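You operate a simulated robot arm through the tools that you are given. There is no shell and no other tool.

The job below is to be done with a simulated robot arm. You get a single attempt, and the scene is never put back.

JOB
Brush stiffener over the top of the beige felt pad.
Fine: cream jar, green brush; seat the pad on the wooden board and leave it there; put brush and lid back. A coat counts when it lies all over at full strength: go over it till it gets no stronger.

Only the result counts: the job must be done as asked and must still hold three seconds after the hand-in. Knocking over, shifting, dropping, spilling or breaking anything else fails it. Lids that push on must go on centred and level and be pressed home; caps that screw on are set level and turned clockwise until they are tight.

ROBOT AND FRAMES
A 6-joint arm with a fingered hand, fixed in place. Base frame: the origin is on the floor under the middle of its stand, x ahead of it, y to its left, z up. Lengths are in mm, angles in degrees, forces in N, time in s.
With the tool pointing down near the work surface it reaches from about 300 to 700 mm from the base axis. Its first joint turns from -166.0 to 166.0 degrees. Payload 4 kg.
The tool frame sits at the grasp point between the pads (the TCP): z along the fingers, y along the line on which they close. The tips reach 22 mm beyond it. The gripper opens to 112 mm; its body begins 60 mm behind the TCP. The gripper is a hand of 4 fingers: y runs from the thumb to the fingers, the wrist lies at [0, 0, -218] in the tool frame, and closing takes about 1.5 s.
Orientation is that of the tool frame in the base frame, as a unit quaternion [x, y, z, w]. With the fingers straight down and closing along the base's y, the tool's x points along the base's -x, its y along +y and its z along -z.

CONTROLS
- The arm moves only by the tool servo_tool. Its argument "rows" is a list of rows, each a list of 7 numbers: the shift along the tool's x, y, z in mm, then the turn, a rotation vector about the tool's x, y, z in degrees, then the gripper command, from -1 (shut) to 1 (fully open), values between in proportion. In form: [[tx, ty, tz, rx, ry, rz, claw], ...]. A call has 1 to 20 rows; each row shifts and turns the commanded pose from where the row before left it, along the tool's axes as they then stand. Rows are played at 5 a second. More than 50 mm and 8.6 degrees between two rows, or a gripper value outside its range, and nothing of the call is played. Where a pose cannot be reached the arm comes as near as it can. A force on the tool above 40 N (or 10 N above the force at the start of the call, whichever is more), or a blocked arm, ends the call early, and 0.2 s more pass. Each finger travels about 45 mm/s and halts on what it meets, pressing with about 34 N; the grip force reading is that of the motor and also rises with nothing between the fingers. The clock runs only during rows and for 0.2 s after the last one: add rows that do not move to give the fingers time. The reply holds the time, the measured pose of the TCP, the force on the tool along the base axes, the opening and the grip force, in the units named above and with some noise, with the torque about the TCP (base axes, N m) and any sound that the robot's microphone picked up.
- Cameras (640 x 400 px; columns grow to the right, rows downward): "scene" is fixed at [44.9, -508.8, 1513.7]; the picture's right is [0.94, -0.35, 0.00], its down [-0.16, -0.43, -0.89] and it looks along [0.31, 0.83, -0.46] (base axes); focal length 354 px, centre (320, 200). "wrist" rides on the gripper at [69, 4, -83] in the tool frame; the picture's right is [-0.06, 1.00, 0.00], its down [-0.77, -0.05, -0.64] and it looks along [-0.64, -0.04, 0.77] (tool axes); focal length 243 px, centre (320, 200). There is no depth. A picture from a camera that has moved, and an enlarged one, comes with that camera's place and axes in the base frame and with its lens. The place of the scene camera against the robot may be out by one fixed shift of up to 18 mm in any direction.
- capture(camera): a new picture of that camera. It takes no simulated time.
- hand_shape(shape): the hand has 4 fingers and takes this shape, open, in about a second: jaw (thumb against the fingers, like two jaws); tri (thumb and two fingers); tip (a fingertip pinch); poke (one finger out to press); point (the index stretched); flat (the hand flat); cup (the hand cupped); fist (a fist). The gripper value then closes the fingers along that shape, each until it touches; the sizes above hold for jaw. It gives what a move gives, with no picture.
- inspect(camera, box): a new picture of the part [left, top, right, bottom] of that camera's present view, enlarged. It takes no simulated time.
- sign_off(): hands the job in; it is judged then, once.

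Nothing tells you positions but the pictures and the camera data. Unless the task says otherwise, let go and move clear before handing in.

The tools are called as name(argument=value, ...) on one line, values as JSON. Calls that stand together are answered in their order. servo_tool: Moves the arm, as the interface text tells. Its arguments: {"type":"object","properties":{"rows":{"type":"array","items":{"type":"array","items":{"type":"number"}}}},"required":["rows"]} The other tools are called the same way: hand_shape (shape) gives the hand a shape; capture (camera) takes a picture; inspect (camera, box) takes an enlarged picture of a part of a camera's view; sign_off () hands the job in.

At the start:

```text
clock: 0.0
tool_pos: [296.3, 267.9, 1213.6]
tcp_rot: [0.0, 1.0, 0.0, -0.001]
wrist_force: [0.3, -0.3, -0.1]
ft_torque: [0.02, 0.0, 0.02]
gripper_width: 111.9
grip_force: 0.0
shape: jaw
```

scene: 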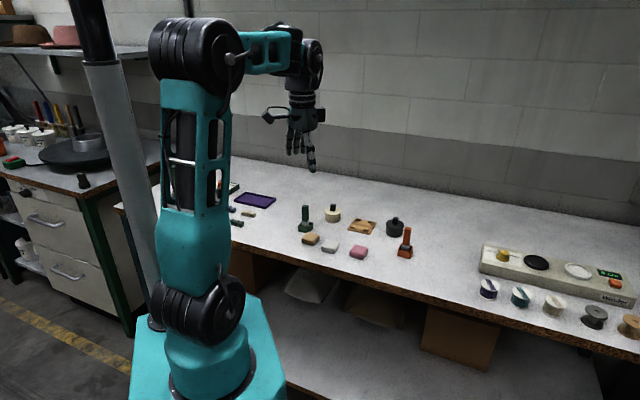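
wrist: 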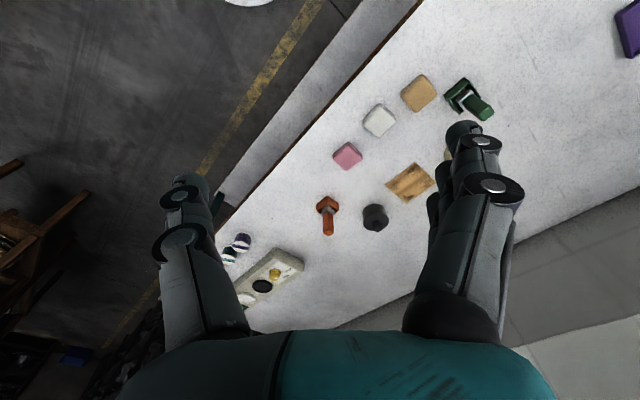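

I see a bench with a green brush in a stand, a cream jar, a wooden board, a dark jar, an orange brush, and three felt pads (beige, white, pink). I'll look closer before planning.

inspect(camera="scene", box=[220, 180, 440, 300])

inspect(camera="wrist", box=[300, 50, 540, 250])

inspect(camera="scene", box=[290, 190, 370, 260])

```text
2.91 times, centred on (330, 240) of scene
camera zoom: at [44.9, -508.8, 1513.7], right [0.94, -0.35, 0.0], down [-0.16, -0.43, -0.89], along [0.31, 0.83, -0.46], focal length 1029 px, centre (291, 84)
```

zoom: 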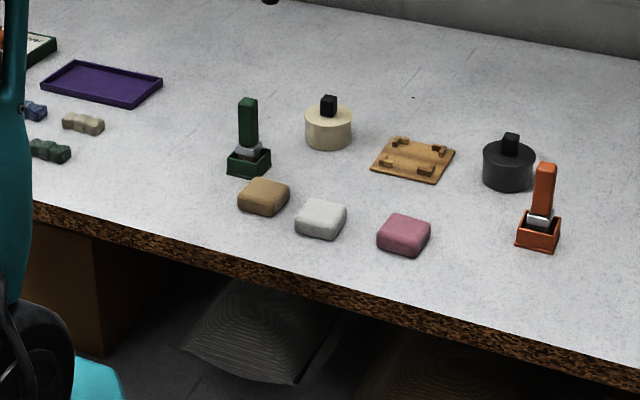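

```text
2.00 times, centred on (420, 150) of wrist
camera zoom: at [228.1, 272.3, 1297.3], right [0.06, 1.0, 0.0], down [0.77, -0.05, 0.64], along [0.64, -0.04, -0.77], focal length 485 px, centre (120, 300)
```

zoom: 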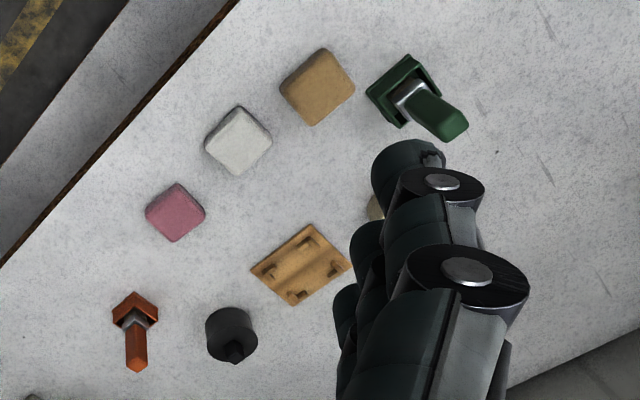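

```text
5.71 times, centred on (330, 225) of scene
camera zoom: at [44.9, -508.8, 1513.7], right [0.94, -0.35, 0.0], down [-0.16, -0.43, -0.89], along [0.31, 0.83, -0.46], focal length 2022 px, centre (263, 57)
```

zoom: 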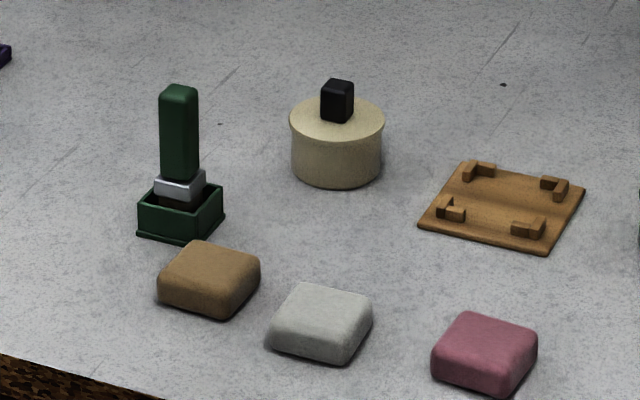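

The bench top seems to be at about z≈845. I place the beige pad near (363,431), the green brush near (372,506), the cream jar near (480,521) and the board near (560,456). I'll turn the wrist camera towards that area for a better look.

servo_tool(rows=[[0, 10, 30, 0, 0, 0, 1], [0, 10, 30, 0, 0, 0, 1], [0, 0, 0, 0, 0, -7.5, 1], [0, 0, 0, 0, 0, -7.5, 1], [0, 0, 0, 0, 0, -7.5, 1], [0, 0, 0, 0, 0, -7.5, 1], [0, 0, 0, 0, 0, -7.5, 1], [0, 0, 0, 0, 0, -7.5, 1], [0, 0, 0, 0, 0, 0, 1], [0, 0, 0, 0, 0, 0, 1]])

capture(camera="wrist")

```text
clock: 2.2
tool_pos: [298.7, 288.0, 1151.9]
tcp_rot: [-0.383, 0.924, 0.0, 0.0]
wrist_force: [-0.6, -0.2, 0.9]
ft_torque: [0.02, -0.02, 0.02]
gripper_width: 112.0
grip_force: 0.0
shape: jaw
```

```text
taken
camera wrist: at [246.5, 242.0, 1237.4], right [-0.66, 0.75, 0.0], down [0.58, 0.51, 0.64], along [0.48, 0.42, -0.77], focal length 243 px, centre (320, 200)
```

wrist: 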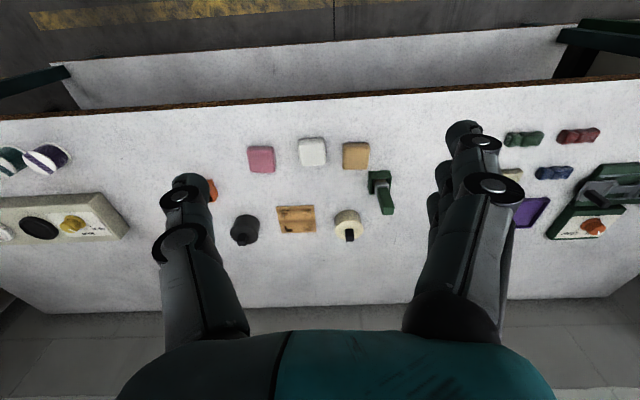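

All of the relevant items now sit in the clear gap between the fingers. I'll zoom in on them.

inspect(camera="wrist", box=[230, 125, 410, 255])

inspect(camera="wrist", box=[320, 160, 400, 250])

inspect(camera="wrist", box=[480, 100, 640, 250])

inspect(camera="scene", box=[470, 230, 640, 350])

```text
3.08 times, centred on (320, 190) of wrist
camera zoom: at [246.5, 242.0, 1237.4], right [-0.66, 0.75, 0.0], down [0.58, 0.51, 0.64], along [0.48, 0.42, -0.77], focal length 746 px, centre (320, 231)
```

zoom: 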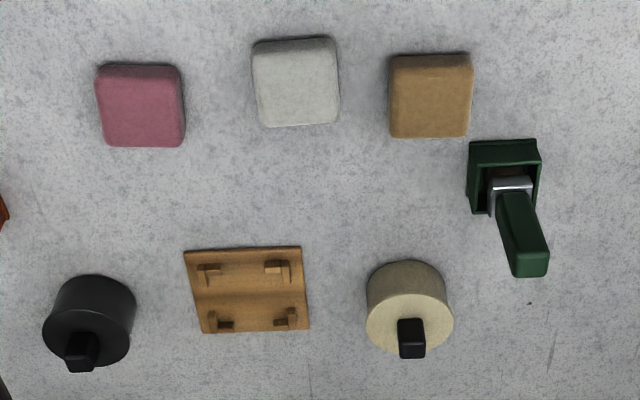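

```text
4.44 times, centred on (360, 205) of wrist
camera zoom: at [246.5, 242.0, 1237.4], right [-0.66, 0.75, 0.0], down [0.58, 0.51, 0.64], along [0.48, 0.42, -0.77], focal length 1078 px, centre (142, 178)
```

zoom: 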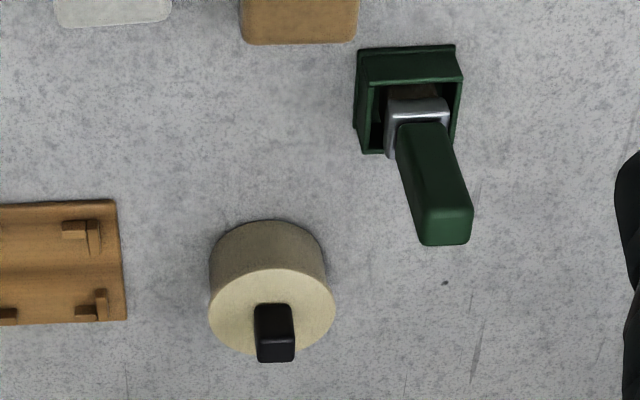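

```text
2.67 times, centred on (560, 175) of wrist
camera zoom: at [246.5, 242.0, 1237.4], right [-0.66, 0.75, 0.0], down [0.58, 0.51, 0.64], along [0.48, 0.42, -0.77], focal length 647 px, centre (-320, 267)
```

zoom: 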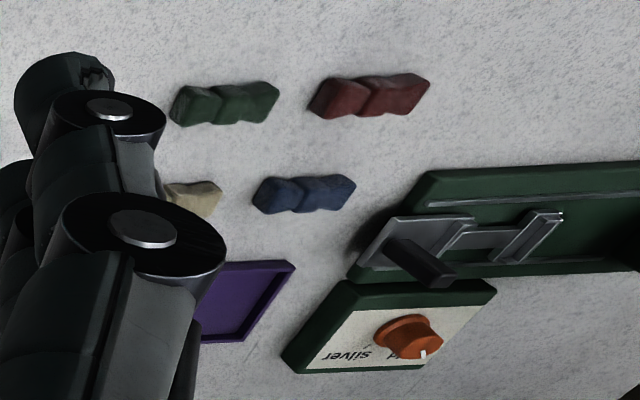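

```text
3.33 times, centred on (555, 290) of scene
camera zoom: at [44.9, -508.8, 1513.7], right [0.94, -0.35, 0.0], down [-0.16, -0.43, -0.89], along [0.31, 0.83, -0.46], focal length 1179 px, centre (-463, -100)
```

zoom: 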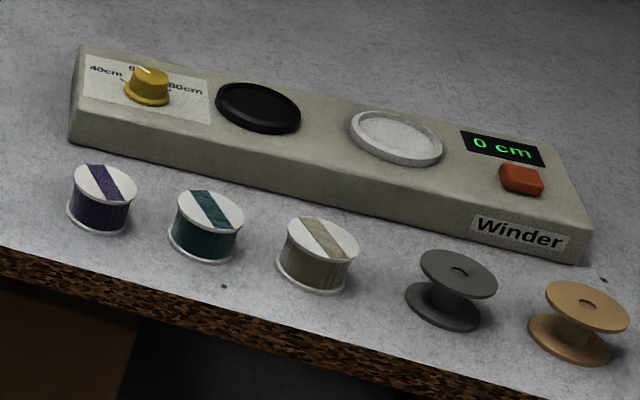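

The lid carries a black bar-shaped knob, the board has four L-shaped corner posts, and the brush stands in a small square holder. Next I'll look at the hand from the scene camera and check how well that camera is calibrated.

capture(camera="scene")

inspect(camera="scene", box=[240, 80, 380, 190])

inspect(camera="scene", box=[320, 200, 350, 226])

inspect(camera="scene", box=[345, 210, 380, 240])

inspect(camera="scene", box=[295, 200, 325, 250])

```text
taken
```

scene: 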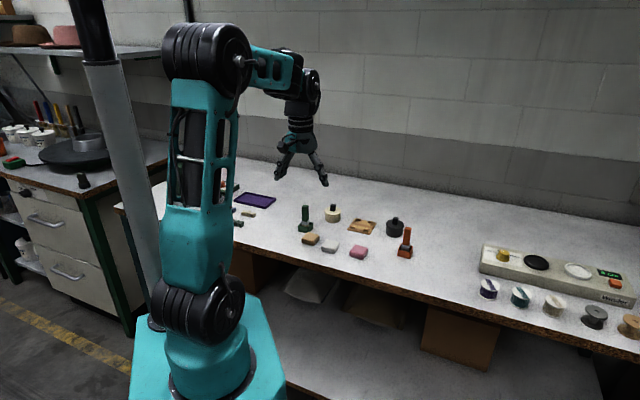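

```text
3.64 times, centred on (310, 135) of scene
camera zoom: at [44.9, -508.8, 1513.7], right [0.94, -0.35, 0.0], down [-0.16, -0.43, -0.89], along [0.31, 0.83, -0.46], focal length 1287 px, centre (356, 436)
```

zoom: 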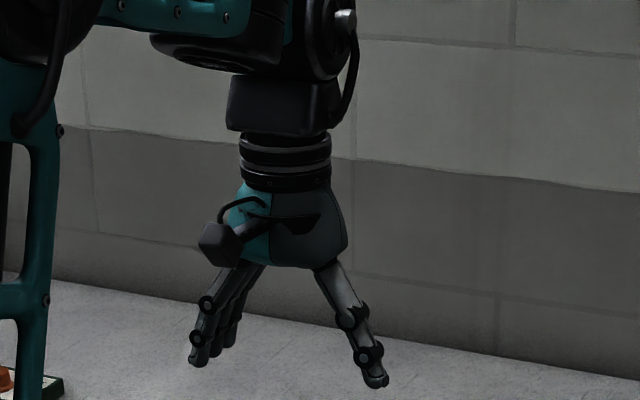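

```text
15.38 times, centred on (335, 213) of scene
camera zoom: at [44.9, -508.8, 1513.7], right [0.94, -0.35, 0.0], down [-0.16, -0.43, -0.89], along [0.31, 0.83, -0.46], focal length 5443 px, centre (89, 0)
```

zoom: 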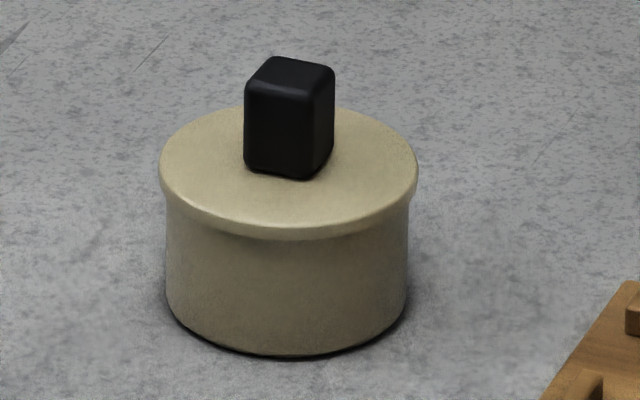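

```text
13.33 times, centred on (362, 225) of scene
camera zoom: at [44.9, -508.8, 1513.7], right [0.94, -0.35, 0.0], down [-0.16, -0.43, -0.89], along [0.31, 0.83, -0.46], focal length 4717 px, centre (-247, -133)
```

zoom: 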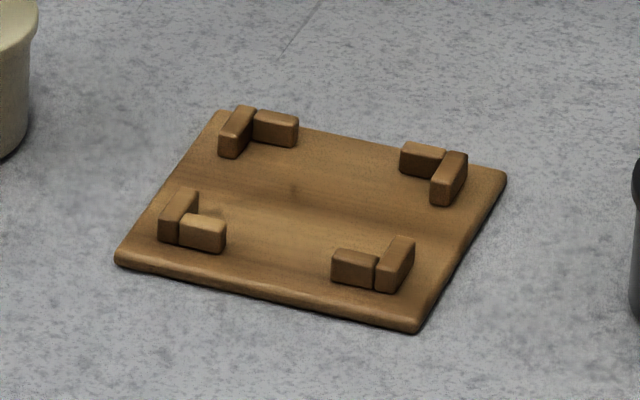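

```text
8.00 times, centred on (310, 225) of scene
camera zoom: at [44.9, -508.8, 1513.7], right [0.94, -0.35, 0.0], down [-0.16, -0.43, -0.89], along [0.31, 0.83, -0.46], focal length 2830 px, centre (400, 0)
```

zoom: 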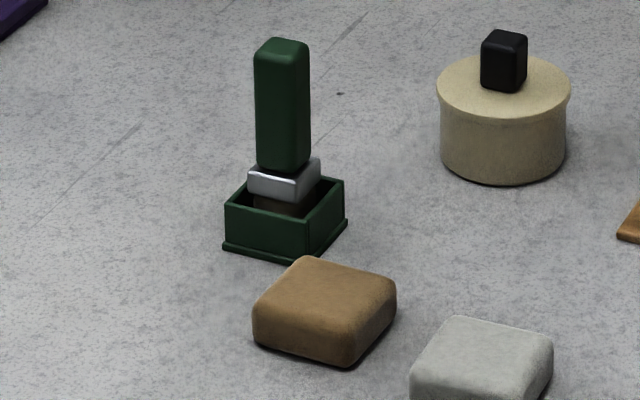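

The lid overhangs the jar and shows no thread, so it looks like a push-on. The board (about 80 mm square, centred near (566,455)) lies at a radius of about 726 mm, so I'll check whether the arm can reach above it with the tool pointing down.

servo_tool(rows=[[-38.4, -8.85, 15, 0, 0, 0, 1], [-38.4, -8.85, 15, 0, 0, 0, 1], [-38.4, -8.85, 15, 0, 0, 0, 1], [-38.4, -8.85, 15, 0, 0, 0, 1], [-38.4, -8.85, 15, 0, 0, 0, 1], [-38.4, -8.85, 15, 0, 0, 0, 1], [-38.4, -8.85, 15, 0, 0, 0, 1], [-38.4, -8.85, 15, 0, 0, 0, 1], [0, 0, 0, 0, 0, 0, 1], [0, 0, 0, 0, 0, 0, 1], [0, 0, 0, 0, 0, 0, 1]])

capture(camera="wrist")

```text
clock: 4.6
tool_pos: [529.3, 431.4, 1041.5]
tcp_rot: [-0.383, 0.924, 0.0, 0.0]
wrist_force: [0.4, 0.5, 0.4]
ft_torque: [0.0, 0.0, -0.01]
gripper_width: 111.9
grip_force: 0.2
shape: jaw
out of reach, approached as far as the arm can: row 7, 8
```

```text
taken
camera wrist: at [476.8, 386.6, 1126.2], right [-0.66, 0.75, 0.0], down [0.58, 0.51, 0.64], along [0.48, 0.42, -0.77], focal length 243 px, centre (320, 200)
```

wrist: 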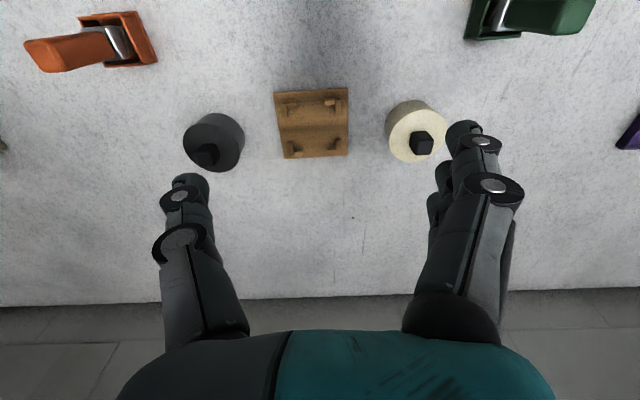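

With the tool straight down the reach ends at r≈683 here, so the board and jar will need about 15° of outward tilt. I'll use that same tilt for every grasp, and first I'll back off to see how the command frame behaves after clipping.

servo_tool(rows=[[40, 0, 0, 0, 0, 0, 1], [0, 0, 0, 0, 0, 0, 1], [0, 0, 0, 0, 0, 0, 1], [0, 0, 0, 0, 0, 0, 1]])

inspect(camera="scene", box=[330, 90, 430, 240])

inspect(camera="wrist", box=[250, 70, 450, 190])

```text
clock: 5.6
tool_pos: [501.3, 403.5, 1040.6]
tcp_rot: [-0.383, 0.924, 0.0, 0.0]
wrist_force: [0.3, -0.1, 0.3]
ft_torque: [0.01, 0.01, 0.01]
gripper_width: 111.8
grip_force: 0.0
shape: jaw
```

```text
2.67 times, centred on (380, 165) of scene
camera zoom: at [44.9, -508.8, 1513.7], right [0.94, -0.35, 0.0], down [-0.16, -0.43, -0.89], along [0.31, 0.83, -0.46], focal length 944 px, centre (160, 293)
```

zoom: 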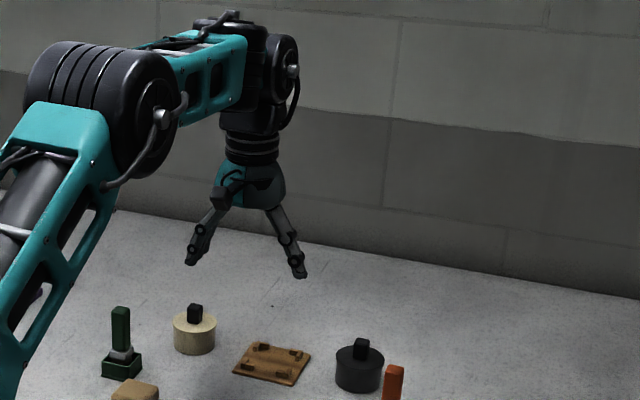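

```text
3.20 times, centred on (350, 130) of wrist
camera zoom: at [448.5, 358.5, 1126.2], right [-0.66, 0.75, 0.0], down [0.58, 0.51, 0.64], along [0.48, 0.42, -0.77], focal length 776 px, centre (224, 424)
```

zoom: 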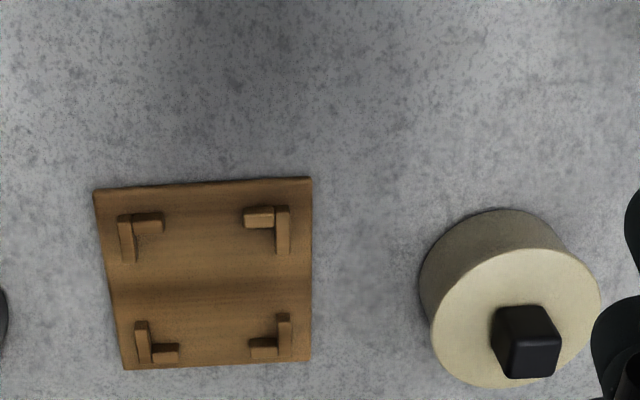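

Clipping resets the command to the reached pose, which keeps things simple. I'll move over a clear patch of bench with the hand partly closed, both to get closer views and to touch down for the exact bench height.

servo_tool(rows=[[9.3, 26.5, 26.7, 0, 0, 0, 0.5], [9.3, 26.5, 26.7, 0, 0, 0, 0], [9.3, 26.5, 26.7, 0, 0, 0, -0.3], [0, 0, 0, 0, 0, 0, -0.3], [0, 0, 0, 0, 0, 0, -0.3], [0, 0, 0, 0, 0, 0, -0.3], [0, 0, 0, 0, 0, 0, -0.3]])

capture(camera="wrist")

inspect(camera="scene", box=[280, 120, 400, 260])

```text
clock: 7.2
tool_pos: [426.1, 441.4, 960.9]
tcp_rot: [-0.382, 0.924, 0.001, 0.0]
wrist_force: [-0.3, -0.2, -0.4]
ft_torque: [0.02, 0.03, -0.01]
gripper_width: 39.6
grip_force: 0.1
shape: jaw
```

```text
taken
camera wrist: at [373.1, 394.8, 1045.8], right [-0.66, 0.75, 0.0], down [0.58, 0.51, 0.64], along [0.48, 0.42, -0.77], focal length 243 px, centre (320, 200)
```

wrist: 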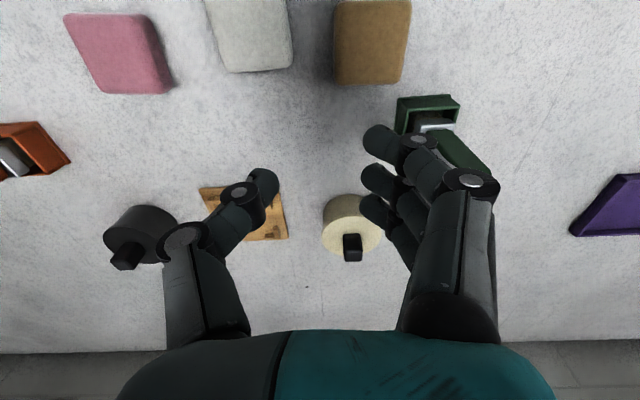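

```text
2.86 times, centred on (340, 190) of scene
camera zoom: at [44.9, -508.8, 1513.7], right [0.94, -0.35, 0.0], down [-0.16, -0.43, -0.89], along [0.31, 0.83, -0.46], focal length 1011 px, centre (263, 229)
```

zoom: 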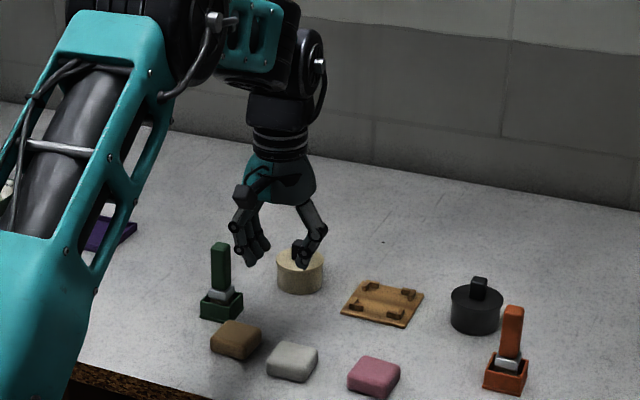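

The bench under the hand is clear. I'll lower slowly until the fingertips touch, which gives the bench height.

servo_tool(rows=[[0, -5, 20, 0, 0, 0, -0.3], [0, -5, 20, 0, 0, 0, -0.3], [0, 0, 20, 0, 0, 0, -0.3], [0, 0, 15, 0, 0, 0, -0.3], [0, 0, 0, 0, 0, 0, -0.3], [0, 0, 0, 0, 0, 0, -0.3]])

servo_tool(rows=[[0, 0, 3, 0, 0, 0, -0.3], [0, 0, 3, 0, 0, 0, -0.3], [0, 0, 3, 0, 0, 0, -0.3], [0, 0, 3, 0, 0, 0, -0.3], [0, 0, 3, 0, 0, 0, -0.3]])

capture(camera="wrist")

```text
clock: 8.6
tool_pos: [433.7, 431.2, 886.8]
tcp_rot: [-0.382, 0.924, -0.001, -0.001]
wrist_force: [0.5, 0.7, -0.2]
ft_torque: [-0.02, 0.01, 0.0]
gripper_width: 39.9
grip_force: 0.1
shape: jaw
```

```text
clock: 9.8
tool_pos: [435.0, 431.6, 873.2]
tcp_rot: [-0.382, 0.924, 0.0, 0.001]
wrist_force: [1.4, -3.0, 25.2]
ft_torque: [-0.03, 0.72, 0.09]
gripper_width: 38.5
grip_force: 0.1
shape: jaw
```

```text
taken
camera wrist: at [382.6, 386.3, 956.9], right [-0.66, 0.75, 0.0], down [0.57, 0.51, 0.64], along [0.48, 0.43, -0.76], focal length 243 px, centre (320, 200)
```

wrist: 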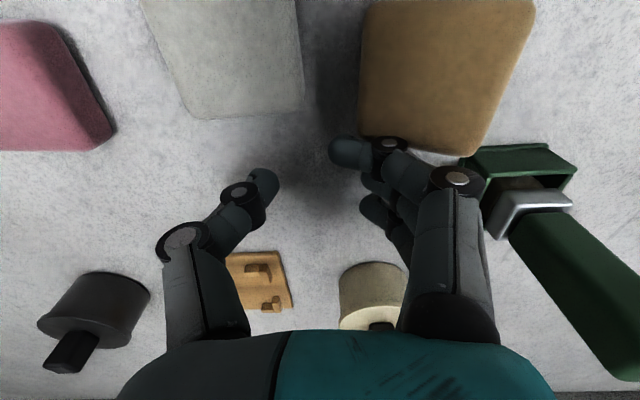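

Contact came at the index finger only, about 29 mm to the -x side, which may be the beige pad's corner and not the bench. I'll lift and look.

servo_tool(rows=[[0, 0, -15, 0, 0, 0, -0.3], [-10, 0, -15, 0, 0, 0, -0.3], [-10, 0, 0, 0, 0, 0, -0.3], [0, 0, 0, 0, 0, 0, -0.3]])

capture(camera="wrist")

inspect(camera="scene", box=[290, 190, 370, 260])

```text
clock: 10.8
tool_pos: [446.9, 447.4, 901.7]
tcp_rot: [-0.382, 0.924, 0.0, 0.0]
wrist_force: [-0.7, -0.4, 0.4]
ft_torque: [-0.03, 0.02, 0.02]
gripper_width: 39.7
grip_force: 0.1
shape: jaw
```

```text
taken
camera wrist: at [394.0, 401.6, 985.3], right [-0.66, 0.75, 0.0], down [0.58, 0.51, 0.64], along [0.48, 0.42, -0.77], focal length 243 px, centre (320, 200)
```

wrist: 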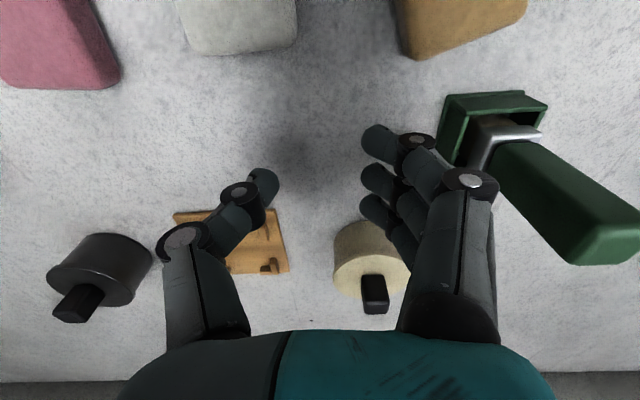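

```text
5.71 times, centred on (330, 225) of scene
camera zoom: at [44.9, -508.8, 1513.7], right [0.94, -0.35, 0.0], down [-0.16, -0.43, -0.89], along [0.31, 0.83, -0.46], focal length 2022 px, centre (263, 57)
```

zoom: 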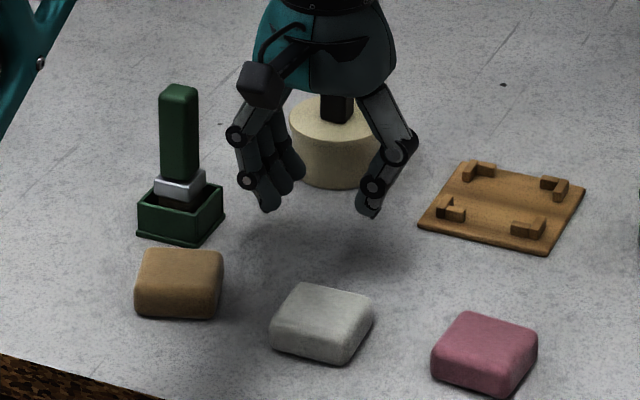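

The fingertip nudged the beige pad: it turned and shifted a little towards the edge but still lies flat, and it has to be moved anyway. This spot is clear, so I'll touch the bench here.

servo_tool(rows=[[0, 0, 12, 0, 0, 0, -0.3], [0, 0, 12, 0, 0, 0, -0.3], [0, 0, 3, 0, 0, 0, -0.3], [0, 0, 3, 0, 0, 0, -0.3], [0, 0, 3, 0, 0, 0, -0.3], [0, 0, 0, 0, 0, 0, -0.3]])

servo_tool(rows=[[0, 0, 2, 0, 0, 0, -0.3], [0, 0, 2, 0, 0, 0, -0.3], [0, 0, 2, 0, 0, 0, -0.3], [0, 0, 2, 0, 0, 0, -0.3], [0, 0, 2, 0, 0, 0, -0.3]])

```text
clock: 12.2
tool_pos: [446.9, 446.4, 867.6]
tcp_rot: [-0.382, 0.924, 0.0, 0.0]
wrist_force: [-0.1, 0.5, -0.7]
ft_torque: [0.03, 0.0, 0.0]
gripper_width: 39.7
grip_force: 0.1
shape: jaw
```

```text
clock: 13.4
tool_pos: [447.2, 446.8, 861.3]
tcp_rot: [-0.383, 0.924, 0.001, 0.003]
wrist_force: [-4.9, -4.4, 29.1]
ft_torque: [0.01, 0.3, 0.02]
gripper_width: 40.6
grip_force: 0.2
shape: jaw
```

The bench top is at about z = 839.5. I'll lift and look down at the shifted beige pad.

servo_tool(rows=[[0, 0, -30, 0, 0, 0, -0.3], [0, 0, -40, 0, 0, 0, -0.3], [0, 0, -40, 0, 0, 0, -0.3], [0, 0, -40, 0, 0, 0, -0.3], [29.2, 16.5, 0, 0, 0, 0, 0], [29.2, 16.5, 0, 0, 0, 0, 0.5], [29.2, 16.5, 0, 0, 0, 0, 1], [0, 0, 0, 0, 0, 0, 1], [0, 0, 0, 0, 0, 0, 1], [0, 0, 0, 0, 0, 0, 1]])

capture(camera="wrist")

```text
clock: 15.6
tool_pos: [351.5, 420.3, 1009.3]
tcp_rot: [-0.383, 0.924, 0.0, 0.0]
wrist_force: [0.2, 0.2, -0.9]
ft_torque: [0.0, 0.02, 0.01]
gripper_width: 111.9
grip_force: 0.1
shape: jaw
```

```text
taken
camera wrist: at [300.3, 374.6, 1093.1], right [-0.66, 0.75, 0.0], down [0.58, 0.51, 0.64], along [0.48, 0.42, -0.77], focal length 243 px, centre (320, 200)
```

wrist: 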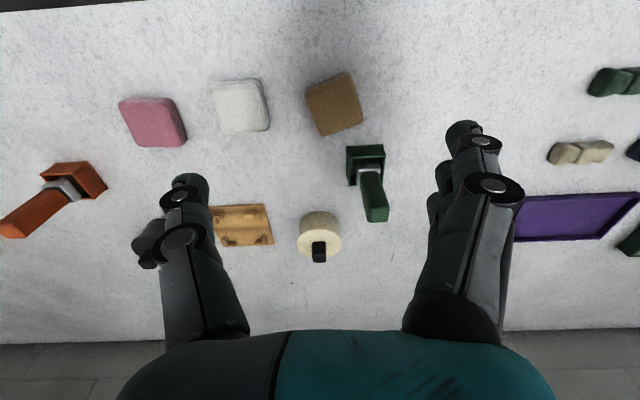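

inspect(camera="wrist", box=[200, 60, 400, 180])

inspect(camera="wrist", box=[200, 140, 400, 270])

```text
3.20 times, centred on (300, 120) of wrist
camera zoom: at [300.3, 374.6, 1093.1], right [-0.66, 0.75, 0.0], down [0.58, 0.51, 0.64], along [0.48, 0.42, -0.77], focal length 776 px, centre (384, 456)
```

zoom: 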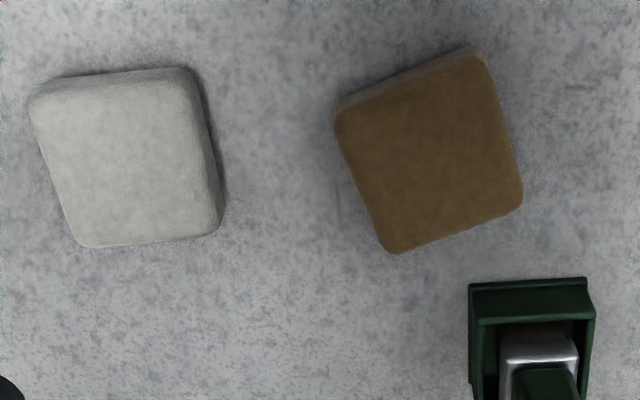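

```text
3.08 times, centred on (300, 205) of wrist
camera zoom: at [300.3, 374.6, 1093.1], right [-0.66, 0.75, 0.0], down [0.58, 0.51, 0.64], along [0.48, 0.42, -0.77], focal length 746 px, centre (382, 185)
```

zoom: 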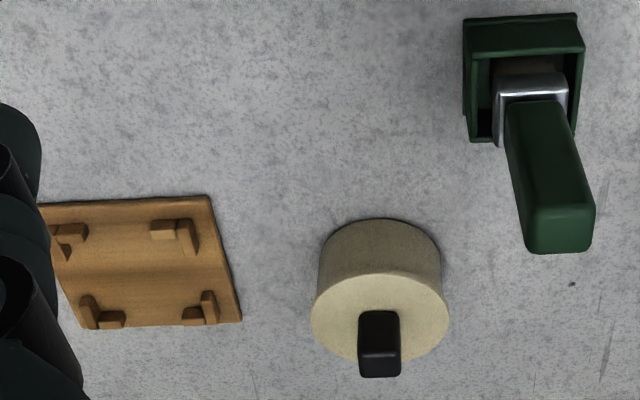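

The beige pad is now centred near (350,438) and turned about 20°. The board's posts leave little finger room, so I'll check whether the "tip" or "tri" shapes give a narrower grip.

hand_shape(shape="tip")

servo_tool(rows=[[0, 0, 0, 0, 0, 0, 1], [0, 0, 0, 0, 0, 0, 1], [0, 0, 0, 0, 0, 0, 1]])

capture(camera="wrist")

inspect(camera="scene", box=[260, 130, 380, 260])

```text
clock: 16.5
tool_pos: [352.9, 419.8, 1009.7]
tcp_rot: [-0.383, 0.924, 0.0, 0.0]
wrist_force: [-1.4, 0.1, 1.0]
ft_torque: [-0.01, -0.02, 0.02]
gripper_width: 111.8
grip_force: 0.1
shape: tip
```

```text
clock: 17.3
tool_pos: [352.3, 420.4, 1009.1]
tcp_rot: [-0.383, 0.924, 0.0, -0.001]
wrist_force: [-0.1, -0.2, 0.7]
ft_torque: [0.02, -0.01, -0.05]
gripper_width: 111.9
grip_force: 0.1
shape: tip
```

```text
taken
camera wrist: at [300.4, 374.6, 1093.1], right [-0.66, 0.75, 0.0], down [0.58, 0.51, 0.64], along [0.48, 0.42, -0.77], focal length 243 px, centre (320, 200)
```

wrist: 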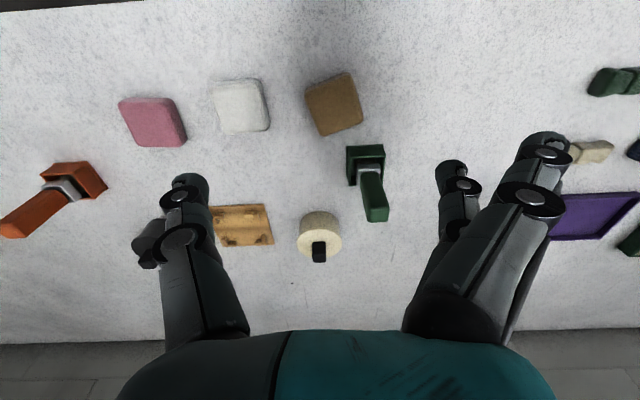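

```text
3.08 times, centred on (320, 195) of scene
camera zoom: at [44.9, -508.8, 1513.7], right [0.94, -0.35, 0.0], down [-0.16, -0.43, -0.89], along [0.31, 0.83, -0.46], focal length 1089 px, centre (320, 215)
```

zoom: 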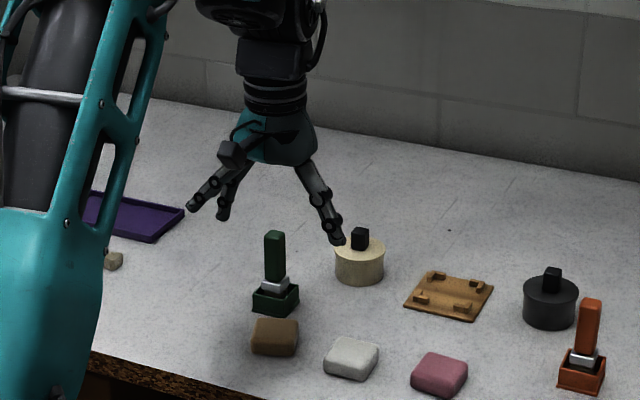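

In "tip" the thumb opposes a single central finger and the other two fold back. I'll partly close it to see how it moves.

servo_tool(rows=[[0, 0, 0, 0, 0, 0, -0.1], [0, 0, 0, 0, 0, 0, -0.1], [0, 0, 0, 0, 0, 0, -0.1], [0, 0, 0, 0, 0, 0, -0.1], [0, 0, 0, 0, 0, 0, -0.1], [0, 0, 0, 0, 0, 0, -0.1]])

capture(camera="wrist")

inspect(camera="scene", box=[280, 150, 350, 220])

servo_tool(rows=[[0, 0, 0, 0, 0, 0, -0.7], [0, 0, 0, 0, 0, 0, -0.7], [0, 0, 0, 0, 0, 0, -0.7], [0, 0, 0, 0, 0, 0, -0.7], [0, 0, 0, 0, 0, 0, -0.7], [0, 0, 0, 0, 0, 0, -0.7]])

capture(camera="wrist")

inspect(camera="scene", box=[280, 150, 350, 220])

```text
clock: 18.7
tool_pos: [353.0, 420.8, 1008.5]
tcp_rot: [-0.383, 0.924, 0.0, 0.0]
wrist_force: [0.5, -0.3, -0.1]
ft_torque: [0.02, 0.02, -0.02]
gripper_width: 51.0
grip_force: 0.1
shape: tip
```

```text
taken
camera wrist: at [300.4, 374.6, 1093.1], right [-0.66, 0.75, 0.0], down [0.58, 0.51, 0.64], along [0.48, 0.42, -0.77], focal length 243 px, centre (320, 200)
```

wrist: 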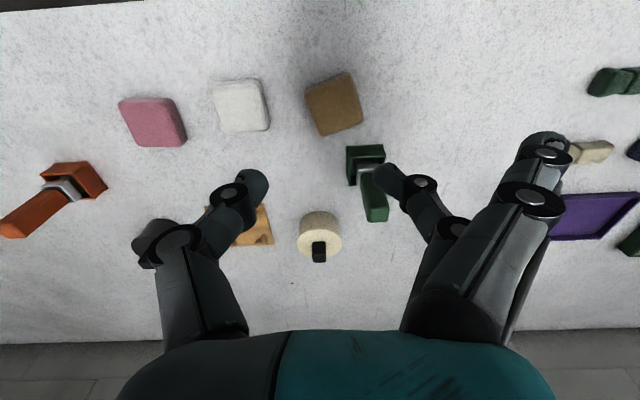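

```text
5.71 times, centred on (315, 185) of scene
camera zoom: at [44.9, -508.8, 1513.7], right [0.94, -0.35, 0.0], down [-0.16, -0.43, -0.89], along [0.31, 0.83, -0.46], focal length 2022 px, centre (349, 286)
```

zoom: 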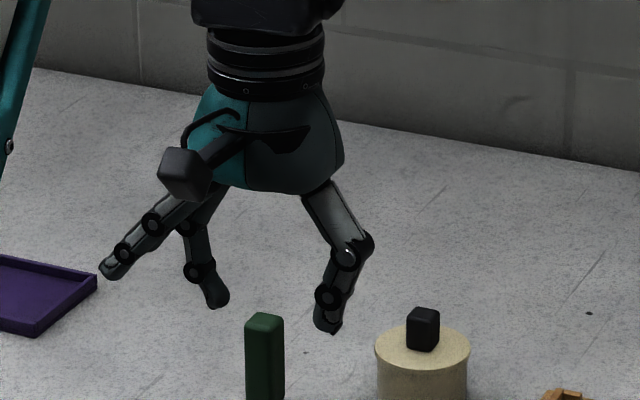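

```text
clock: 20.1
tool_pos: [352.1, 419.6, 1009.9]
tcp_rot: [-0.382, 0.924, 0.0, 0.0]
wrist_force: [0.3, 0.1, 0.3]
ft_torque: [0.02, -0.07, 0.01]
gripper_width: 17.3
grip_force: 0.2
shape: tip
```

```text
taken
camera wrist: at [300.4, 374.6, 1093.1], right [-0.66, 0.75, 0.0], down [0.58, 0.51, 0.64], along [0.48, 0.42, -0.77], focal length 243 px, centre (320, 200)
```

wrist: 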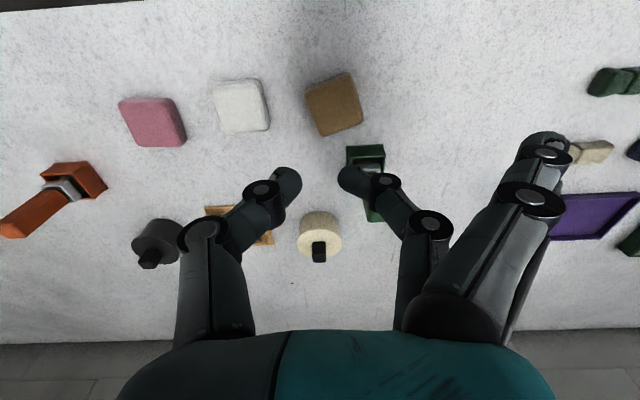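

```text
5.71 times, centred on (315, 185) of scene
camera zoom: at [44.9, -508.8, 1513.7], right [0.94, -0.35, 0.0], down [-0.16, -0.43, -0.89], along [0.31, 0.83, -0.46], focal length 2022 px, centre (349, 286)
```

zoom: 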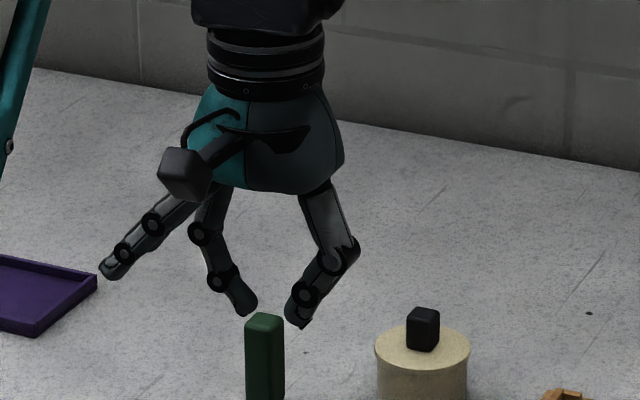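

"Jaw" suits the pad, because in "tip" the folded fingers would hit the jars beside the board. "Tip" suits the lid knob and brush. I'll go back to jaw, turn to match the pad (y axis at about 154°), tilt 10° outward and hover over it.

hand_shape(shape="jaw")

servo_tool(rows=[[-3.8, 6.5, 39.5, 0, 0, 0, 0.25], [-3.8, 6.5, 39.5, 0, 0, 0, 0.25], [0, 0, 0, 0, 0, -6.33, 0.25], [0, 0, 0, 0, 0, -6.33, 0.25], [0, 0, 0, 0, 0, -6.33, 0.25], [0, 0, 0, 0, -5, 0, 0.25], [0, 0, 0, 0, -5, 0, 0.25], [0, 0, 0, 0, 0, 0, 0.25], [0, 0, 0, 0, 0, 0, 0.25], [0, 0, 0, 0, 0, 0, 0.25]])

capture(camera="wrist")

inspect(camera="scene", box=[270, 170, 370, 270])

```text
clock: 21.0
tool_pos: [351.8, 419.7, 1008.8]
tcp_rot: [-0.382, 0.924, 0.0, 0.0]
wrist_force: [0.1, 1.4, -0.7]
ft_torque: [0.01, 0.01, 0.01]
gripper_width: 111.9
grip_force: 0.1
shape: jaw
```

```text
clock: 23.2
tool_pos: [346.4, 433.9, 929.8]
tcp_rot: [-0.528, 0.845, 0.046, 0.073]
wrist_force: [0.1, 0.0, 0.1]
ft_torque: [0.01, 0.01, -0.01]
gripper_width: 70.7
grip_force: 0.0
shape: jaw
```

```text
taken
camera wrist: at [306.7, 361.8, 1000.1], right [-0.87, 0.49, 0.01], down [0.33, 0.56, 0.77], along [0.37, 0.67, -0.64], focal length 243 px, centre (320, 200)
```

wrist: 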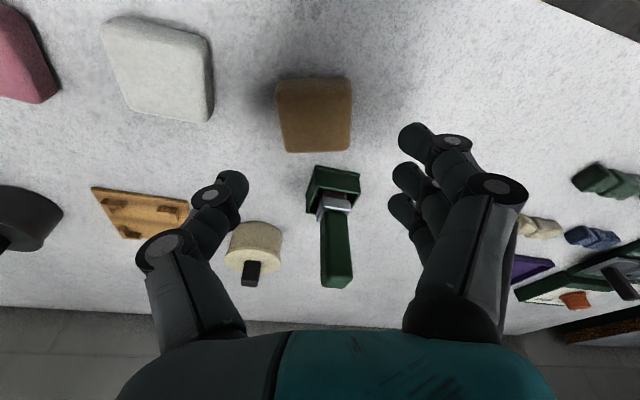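

```text
4.00 times, centred on (320, 220) of scene
camera zoom: at [44.9, -508.8, 1513.7], right [0.94, -0.35, 0.0], down [-0.16, -0.43, -0.89], along [0.31, 0.83, -0.46], focal length 1415 px, centre (320, 120)
```

zoom: 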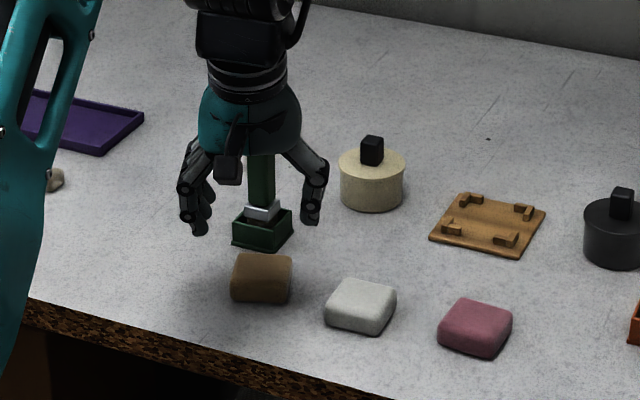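

The hand is aligned with the pad. I'll zoom in on it to refine the centre and angle.

inspect(camera="wrist", box=[240, 60, 400, 160])

```text
4.00 times, centred on (320, 110) of wrist
camera zoom: at [306.7, 361.8, 1000.1], right [-0.87, 0.49, 0.01], down [0.33, 0.56, 0.77], along [0.37, 0.67, -0.64], focal length 970 px, centre (320, 560)
```

zoom: 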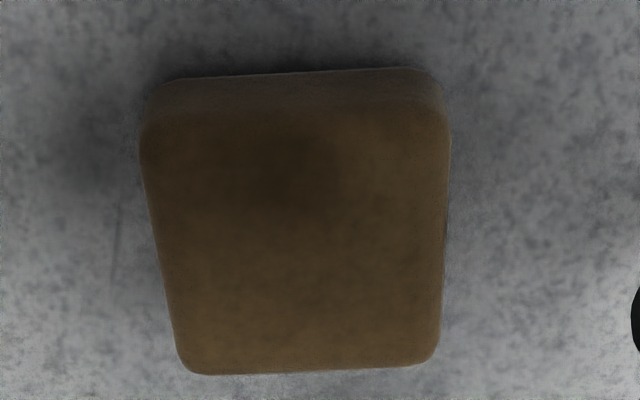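

The pad's centre is about (351.5,439). I'll correct the small offset, descend vertically and close on it.

servo_tool(rows=[[-2.95, -2.3, 0.52, 0, 0, 0, 0.25], [3.47, 0, 19.7, 0, 0, 0, 0.25], [3.47, 0, 19.7, 0, 0, 0, 0.25], [0.91, 0, 5.19, 0, 0, 0, 0.25], [0.91, 0, 5.19, 0, 0, 0, 0.25], [0.91, 0, 5.19, 0, 0, 0, 0.25], [0, 0, 0, 0, 0, 0, 0.25], [0, 0, 0, 0, 0, 0, 0.25]])

capture(camera="wrist")

inspect(camera="scene", box=[280, 200, 350, 270])

```text
clock: 25.0
tool_pos: [349.2, 434.4, 874.6]
tcp_rot: [-0.528, 0.845, 0.047, 0.074]
wrist_force: [0.3, -0.3, 0.7]
ft_torque: [0.02, -0.03, 0.02]
gripper_width: 70.4
grip_force: 0.0
shape: jaw
```

```text
taken
camera wrist: at [309.4, 362.5, 945.8], right [-0.87, 0.49, 0.01], down [0.33, 0.56, 0.77], along [0.37, 0.67, -0.64], focal length 243 px, centre (320, 200)
```

wrist: 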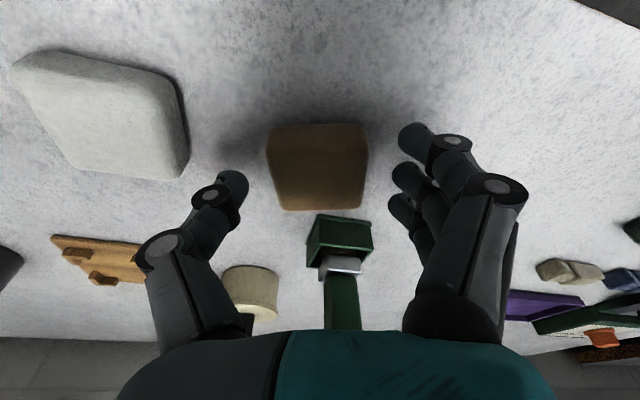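

```text
5.71 times, centred on (315, 235) of scene
camera zoom: at [44.9, -508.8, 1513.7], right [0.94, -0.35, 0.0], down [-0.16, -0.43, -0.89], along [0.31, 0.83, -0.46], focal length 2022 px, centre (349, 0)
```

zoom: 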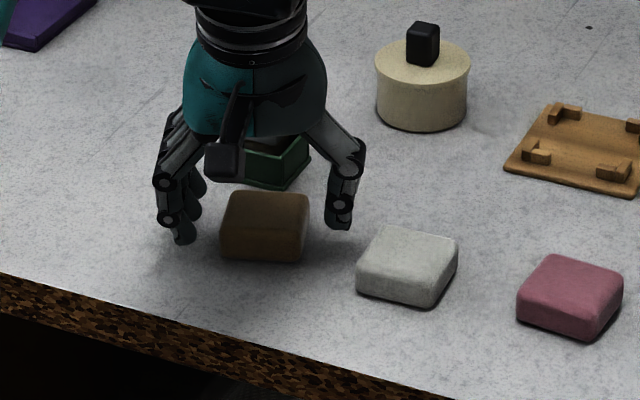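

The fingers straddle the pad and are centred on it. I'll close now.

servo_tool(rows=[[0, 0, 0, 0, 0, 0, 0.0], [0, 0, 0, 0, 0, 0, -0.3], [0, 0, 0, 0, 0, 0, -0.6], [0, 0, 0, 0, 0, 0, -1], [0, 0, 0, 0, 0, 0, -1], [0, 0, 0, 0, 0, 0, -1], [0, 0, 0, 0, 0, 0, -1], [0, 0, 0, 0, 0, 0, -1]])

capture(camera="wrist")

inspect(camera="scene", box=[280, 200, 350, 270])

```text
clock: 26.8
tool_pos: [348.0, 435.0, 875.6]
tcp_rot: [-0.528, 0.845, 0.046, 0.074]
wrist_force: [0.0, 0.9, 0.2]
ft_torque: [0.07, -0.01, 0.0]
gripper_width: 41.3
grip_force: 33.8
shape: jaw
```

```text
taken
camera wrist: at [309.4, 362.5, 945.9], right [-0.87, 0.49, 0.01], down [0.33, 0.56, 0.77], along [0.37, 0.67, -0.64], focal length 243 px, centre (320, 200)
```

wrist: 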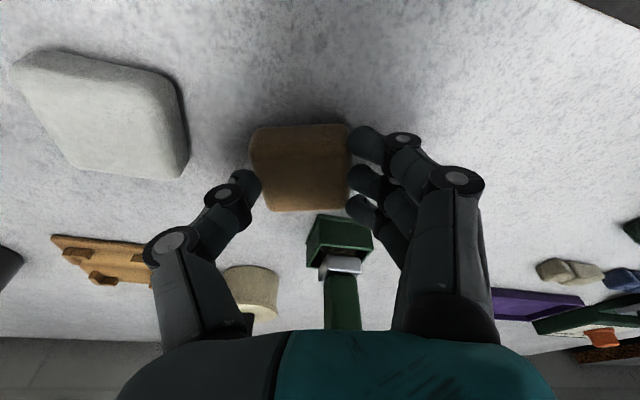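

```text
5.71 times, centred on (315, 235) of scene
camera zoom: at [44.9, -508.8, 1513.7], right [0.94, -0.35, 0.0], down [-0.16, -0.43, -0.89], along [0.31, 0.83, -0.46], focal length 2022 px, centre (349, 0)
```

zoom: 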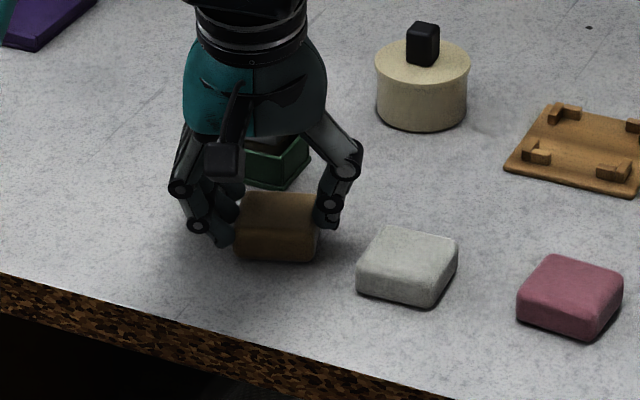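

The pad is held at a width of 41 mm with 34 N. I'll lift a little and check that it stays level.

servo_tool(rows=[[-0.87, 0, -4.9, 0, 0, 0, -1], [-0.87, 0, -4.9, 0, 0, 0, -1], [-1.74, 0, -9.85, 0, 0, 0, -1], [0, 0, 0, 0, 0, 0, -1], [0, 0, 0, 0, 0, 0, -1]])

inspect(camera="scene", box=[280, 200, 350, 270])

inspect(camera="wrist", box=[200, 80, 440, 260])

```text
clock: 28.0
tool_pos: [347.5, 436.8, 896.1]
tcp_rot: [-0.528, 0.845, 0.046, 0.074]
wrist_force: [-0.4, -0.4, 0.4]
ft_torque: [-0.01, -0.01, -0.02]
gripper_width: 41.4
grip_force: 33.9
shape: jaw
```

```text
5.71 times, centred on (315, 235) of scene
camera zoom: at [44.9, -508.8, 1513.7], right [0.94, -0.35, 0.0], down [-0.16, -0.43, -0.89], along [0.31, 0.83, -0.46], focal length 2022 px, centre (349, 0)
```

zoom: 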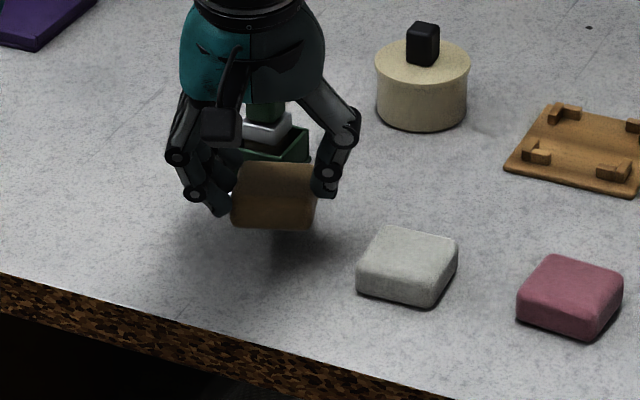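

```text
2.22 times, centred on (320, 170) of wrist
camera zoom: at [308.8, 364.2, 966.1], right [-0.87, 0.49, 0.01], down [0.33, 0.56, 0.77], along [0.37, 0.67, -0.64], focal length 539 px, centre (320, 267)
```

zoom: 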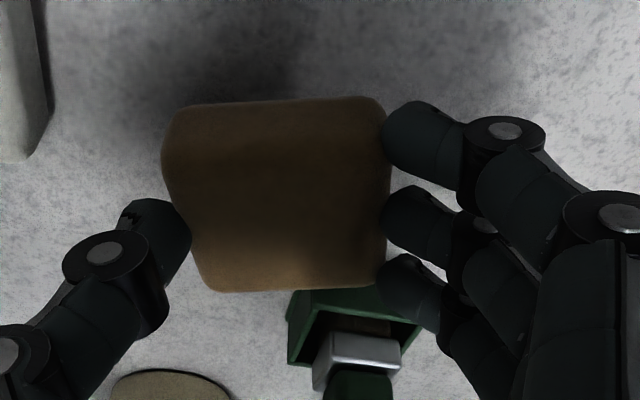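

The pad droops about 10° on the side nearest the base, because my pinch line is a few mm too far out from its centre. I'll set it back down, open, shift about 4.5 mm towards the base and regrip.

servo_tool(rows=[[1.16, 0, 6.55, 0, 0, 0, -1], [1.16, 0, 6.55, 0, 0, 0, -1], [0.58, 0, 3.28, 0, 0, 0, -1], [0.58, 0, 3.28, 0, 0, 0, -1], [0, 0, 0, 0, 0, 0, -1], [0, 0, 0, 0, 0, 0, -0.3], [0, 0, 0, 0, 0, 0, 0], [0, 0, 0, 0, 0, 0, 0.2], [0, 0, 0, 0, 0, 0, 0.2], [0, 0, 0, 0, 0, 0, 0.2]])

inspect(camera="wrist", box=[200, 80, 440, 260])

inspect(camera="scene", box=[280, 200, 350, 270])

```text
clock: 30.2
tool_pos: [349.1, 435.8, 874.1]
tcp_rot: [-0.528, 0.845, 0.046, 0.073]
wrist_force: [-0.4, -0.1, 0.5]
ft_torque: [0.01, -0.01, 0.01]
gripper_width: 66.6
grip_force: 0.1
shape: jaw
```

```text
2.22 times, centred on (320, 170) of wrist
camera zoom: at [310.2, 363.3, 944.5], right [-0.87, 0.49, 0.01], down [0.33, 0.56, 0.77], along [0.37, 0.67, -0.64], focal length 539 px, centre (320, 267)
```

zoom: 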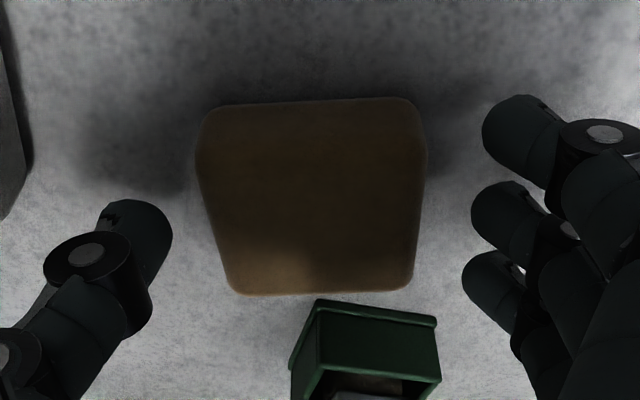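

```text
5.71 times, centred on (315, 235) of scene
camera zoom: at [44.9, -508.8, 1513.7], right [0.94, -0.35, 0.0], down [-0.16, -0.43, -0.89], along [0.31, 0.83, -0.46], focal length 2022 px, centre (349, 0)
```

zoom: 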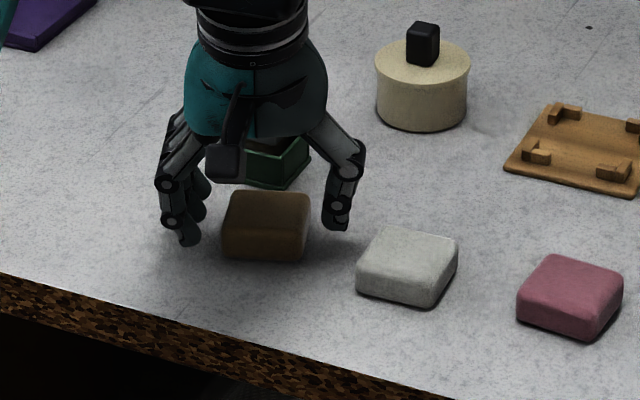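

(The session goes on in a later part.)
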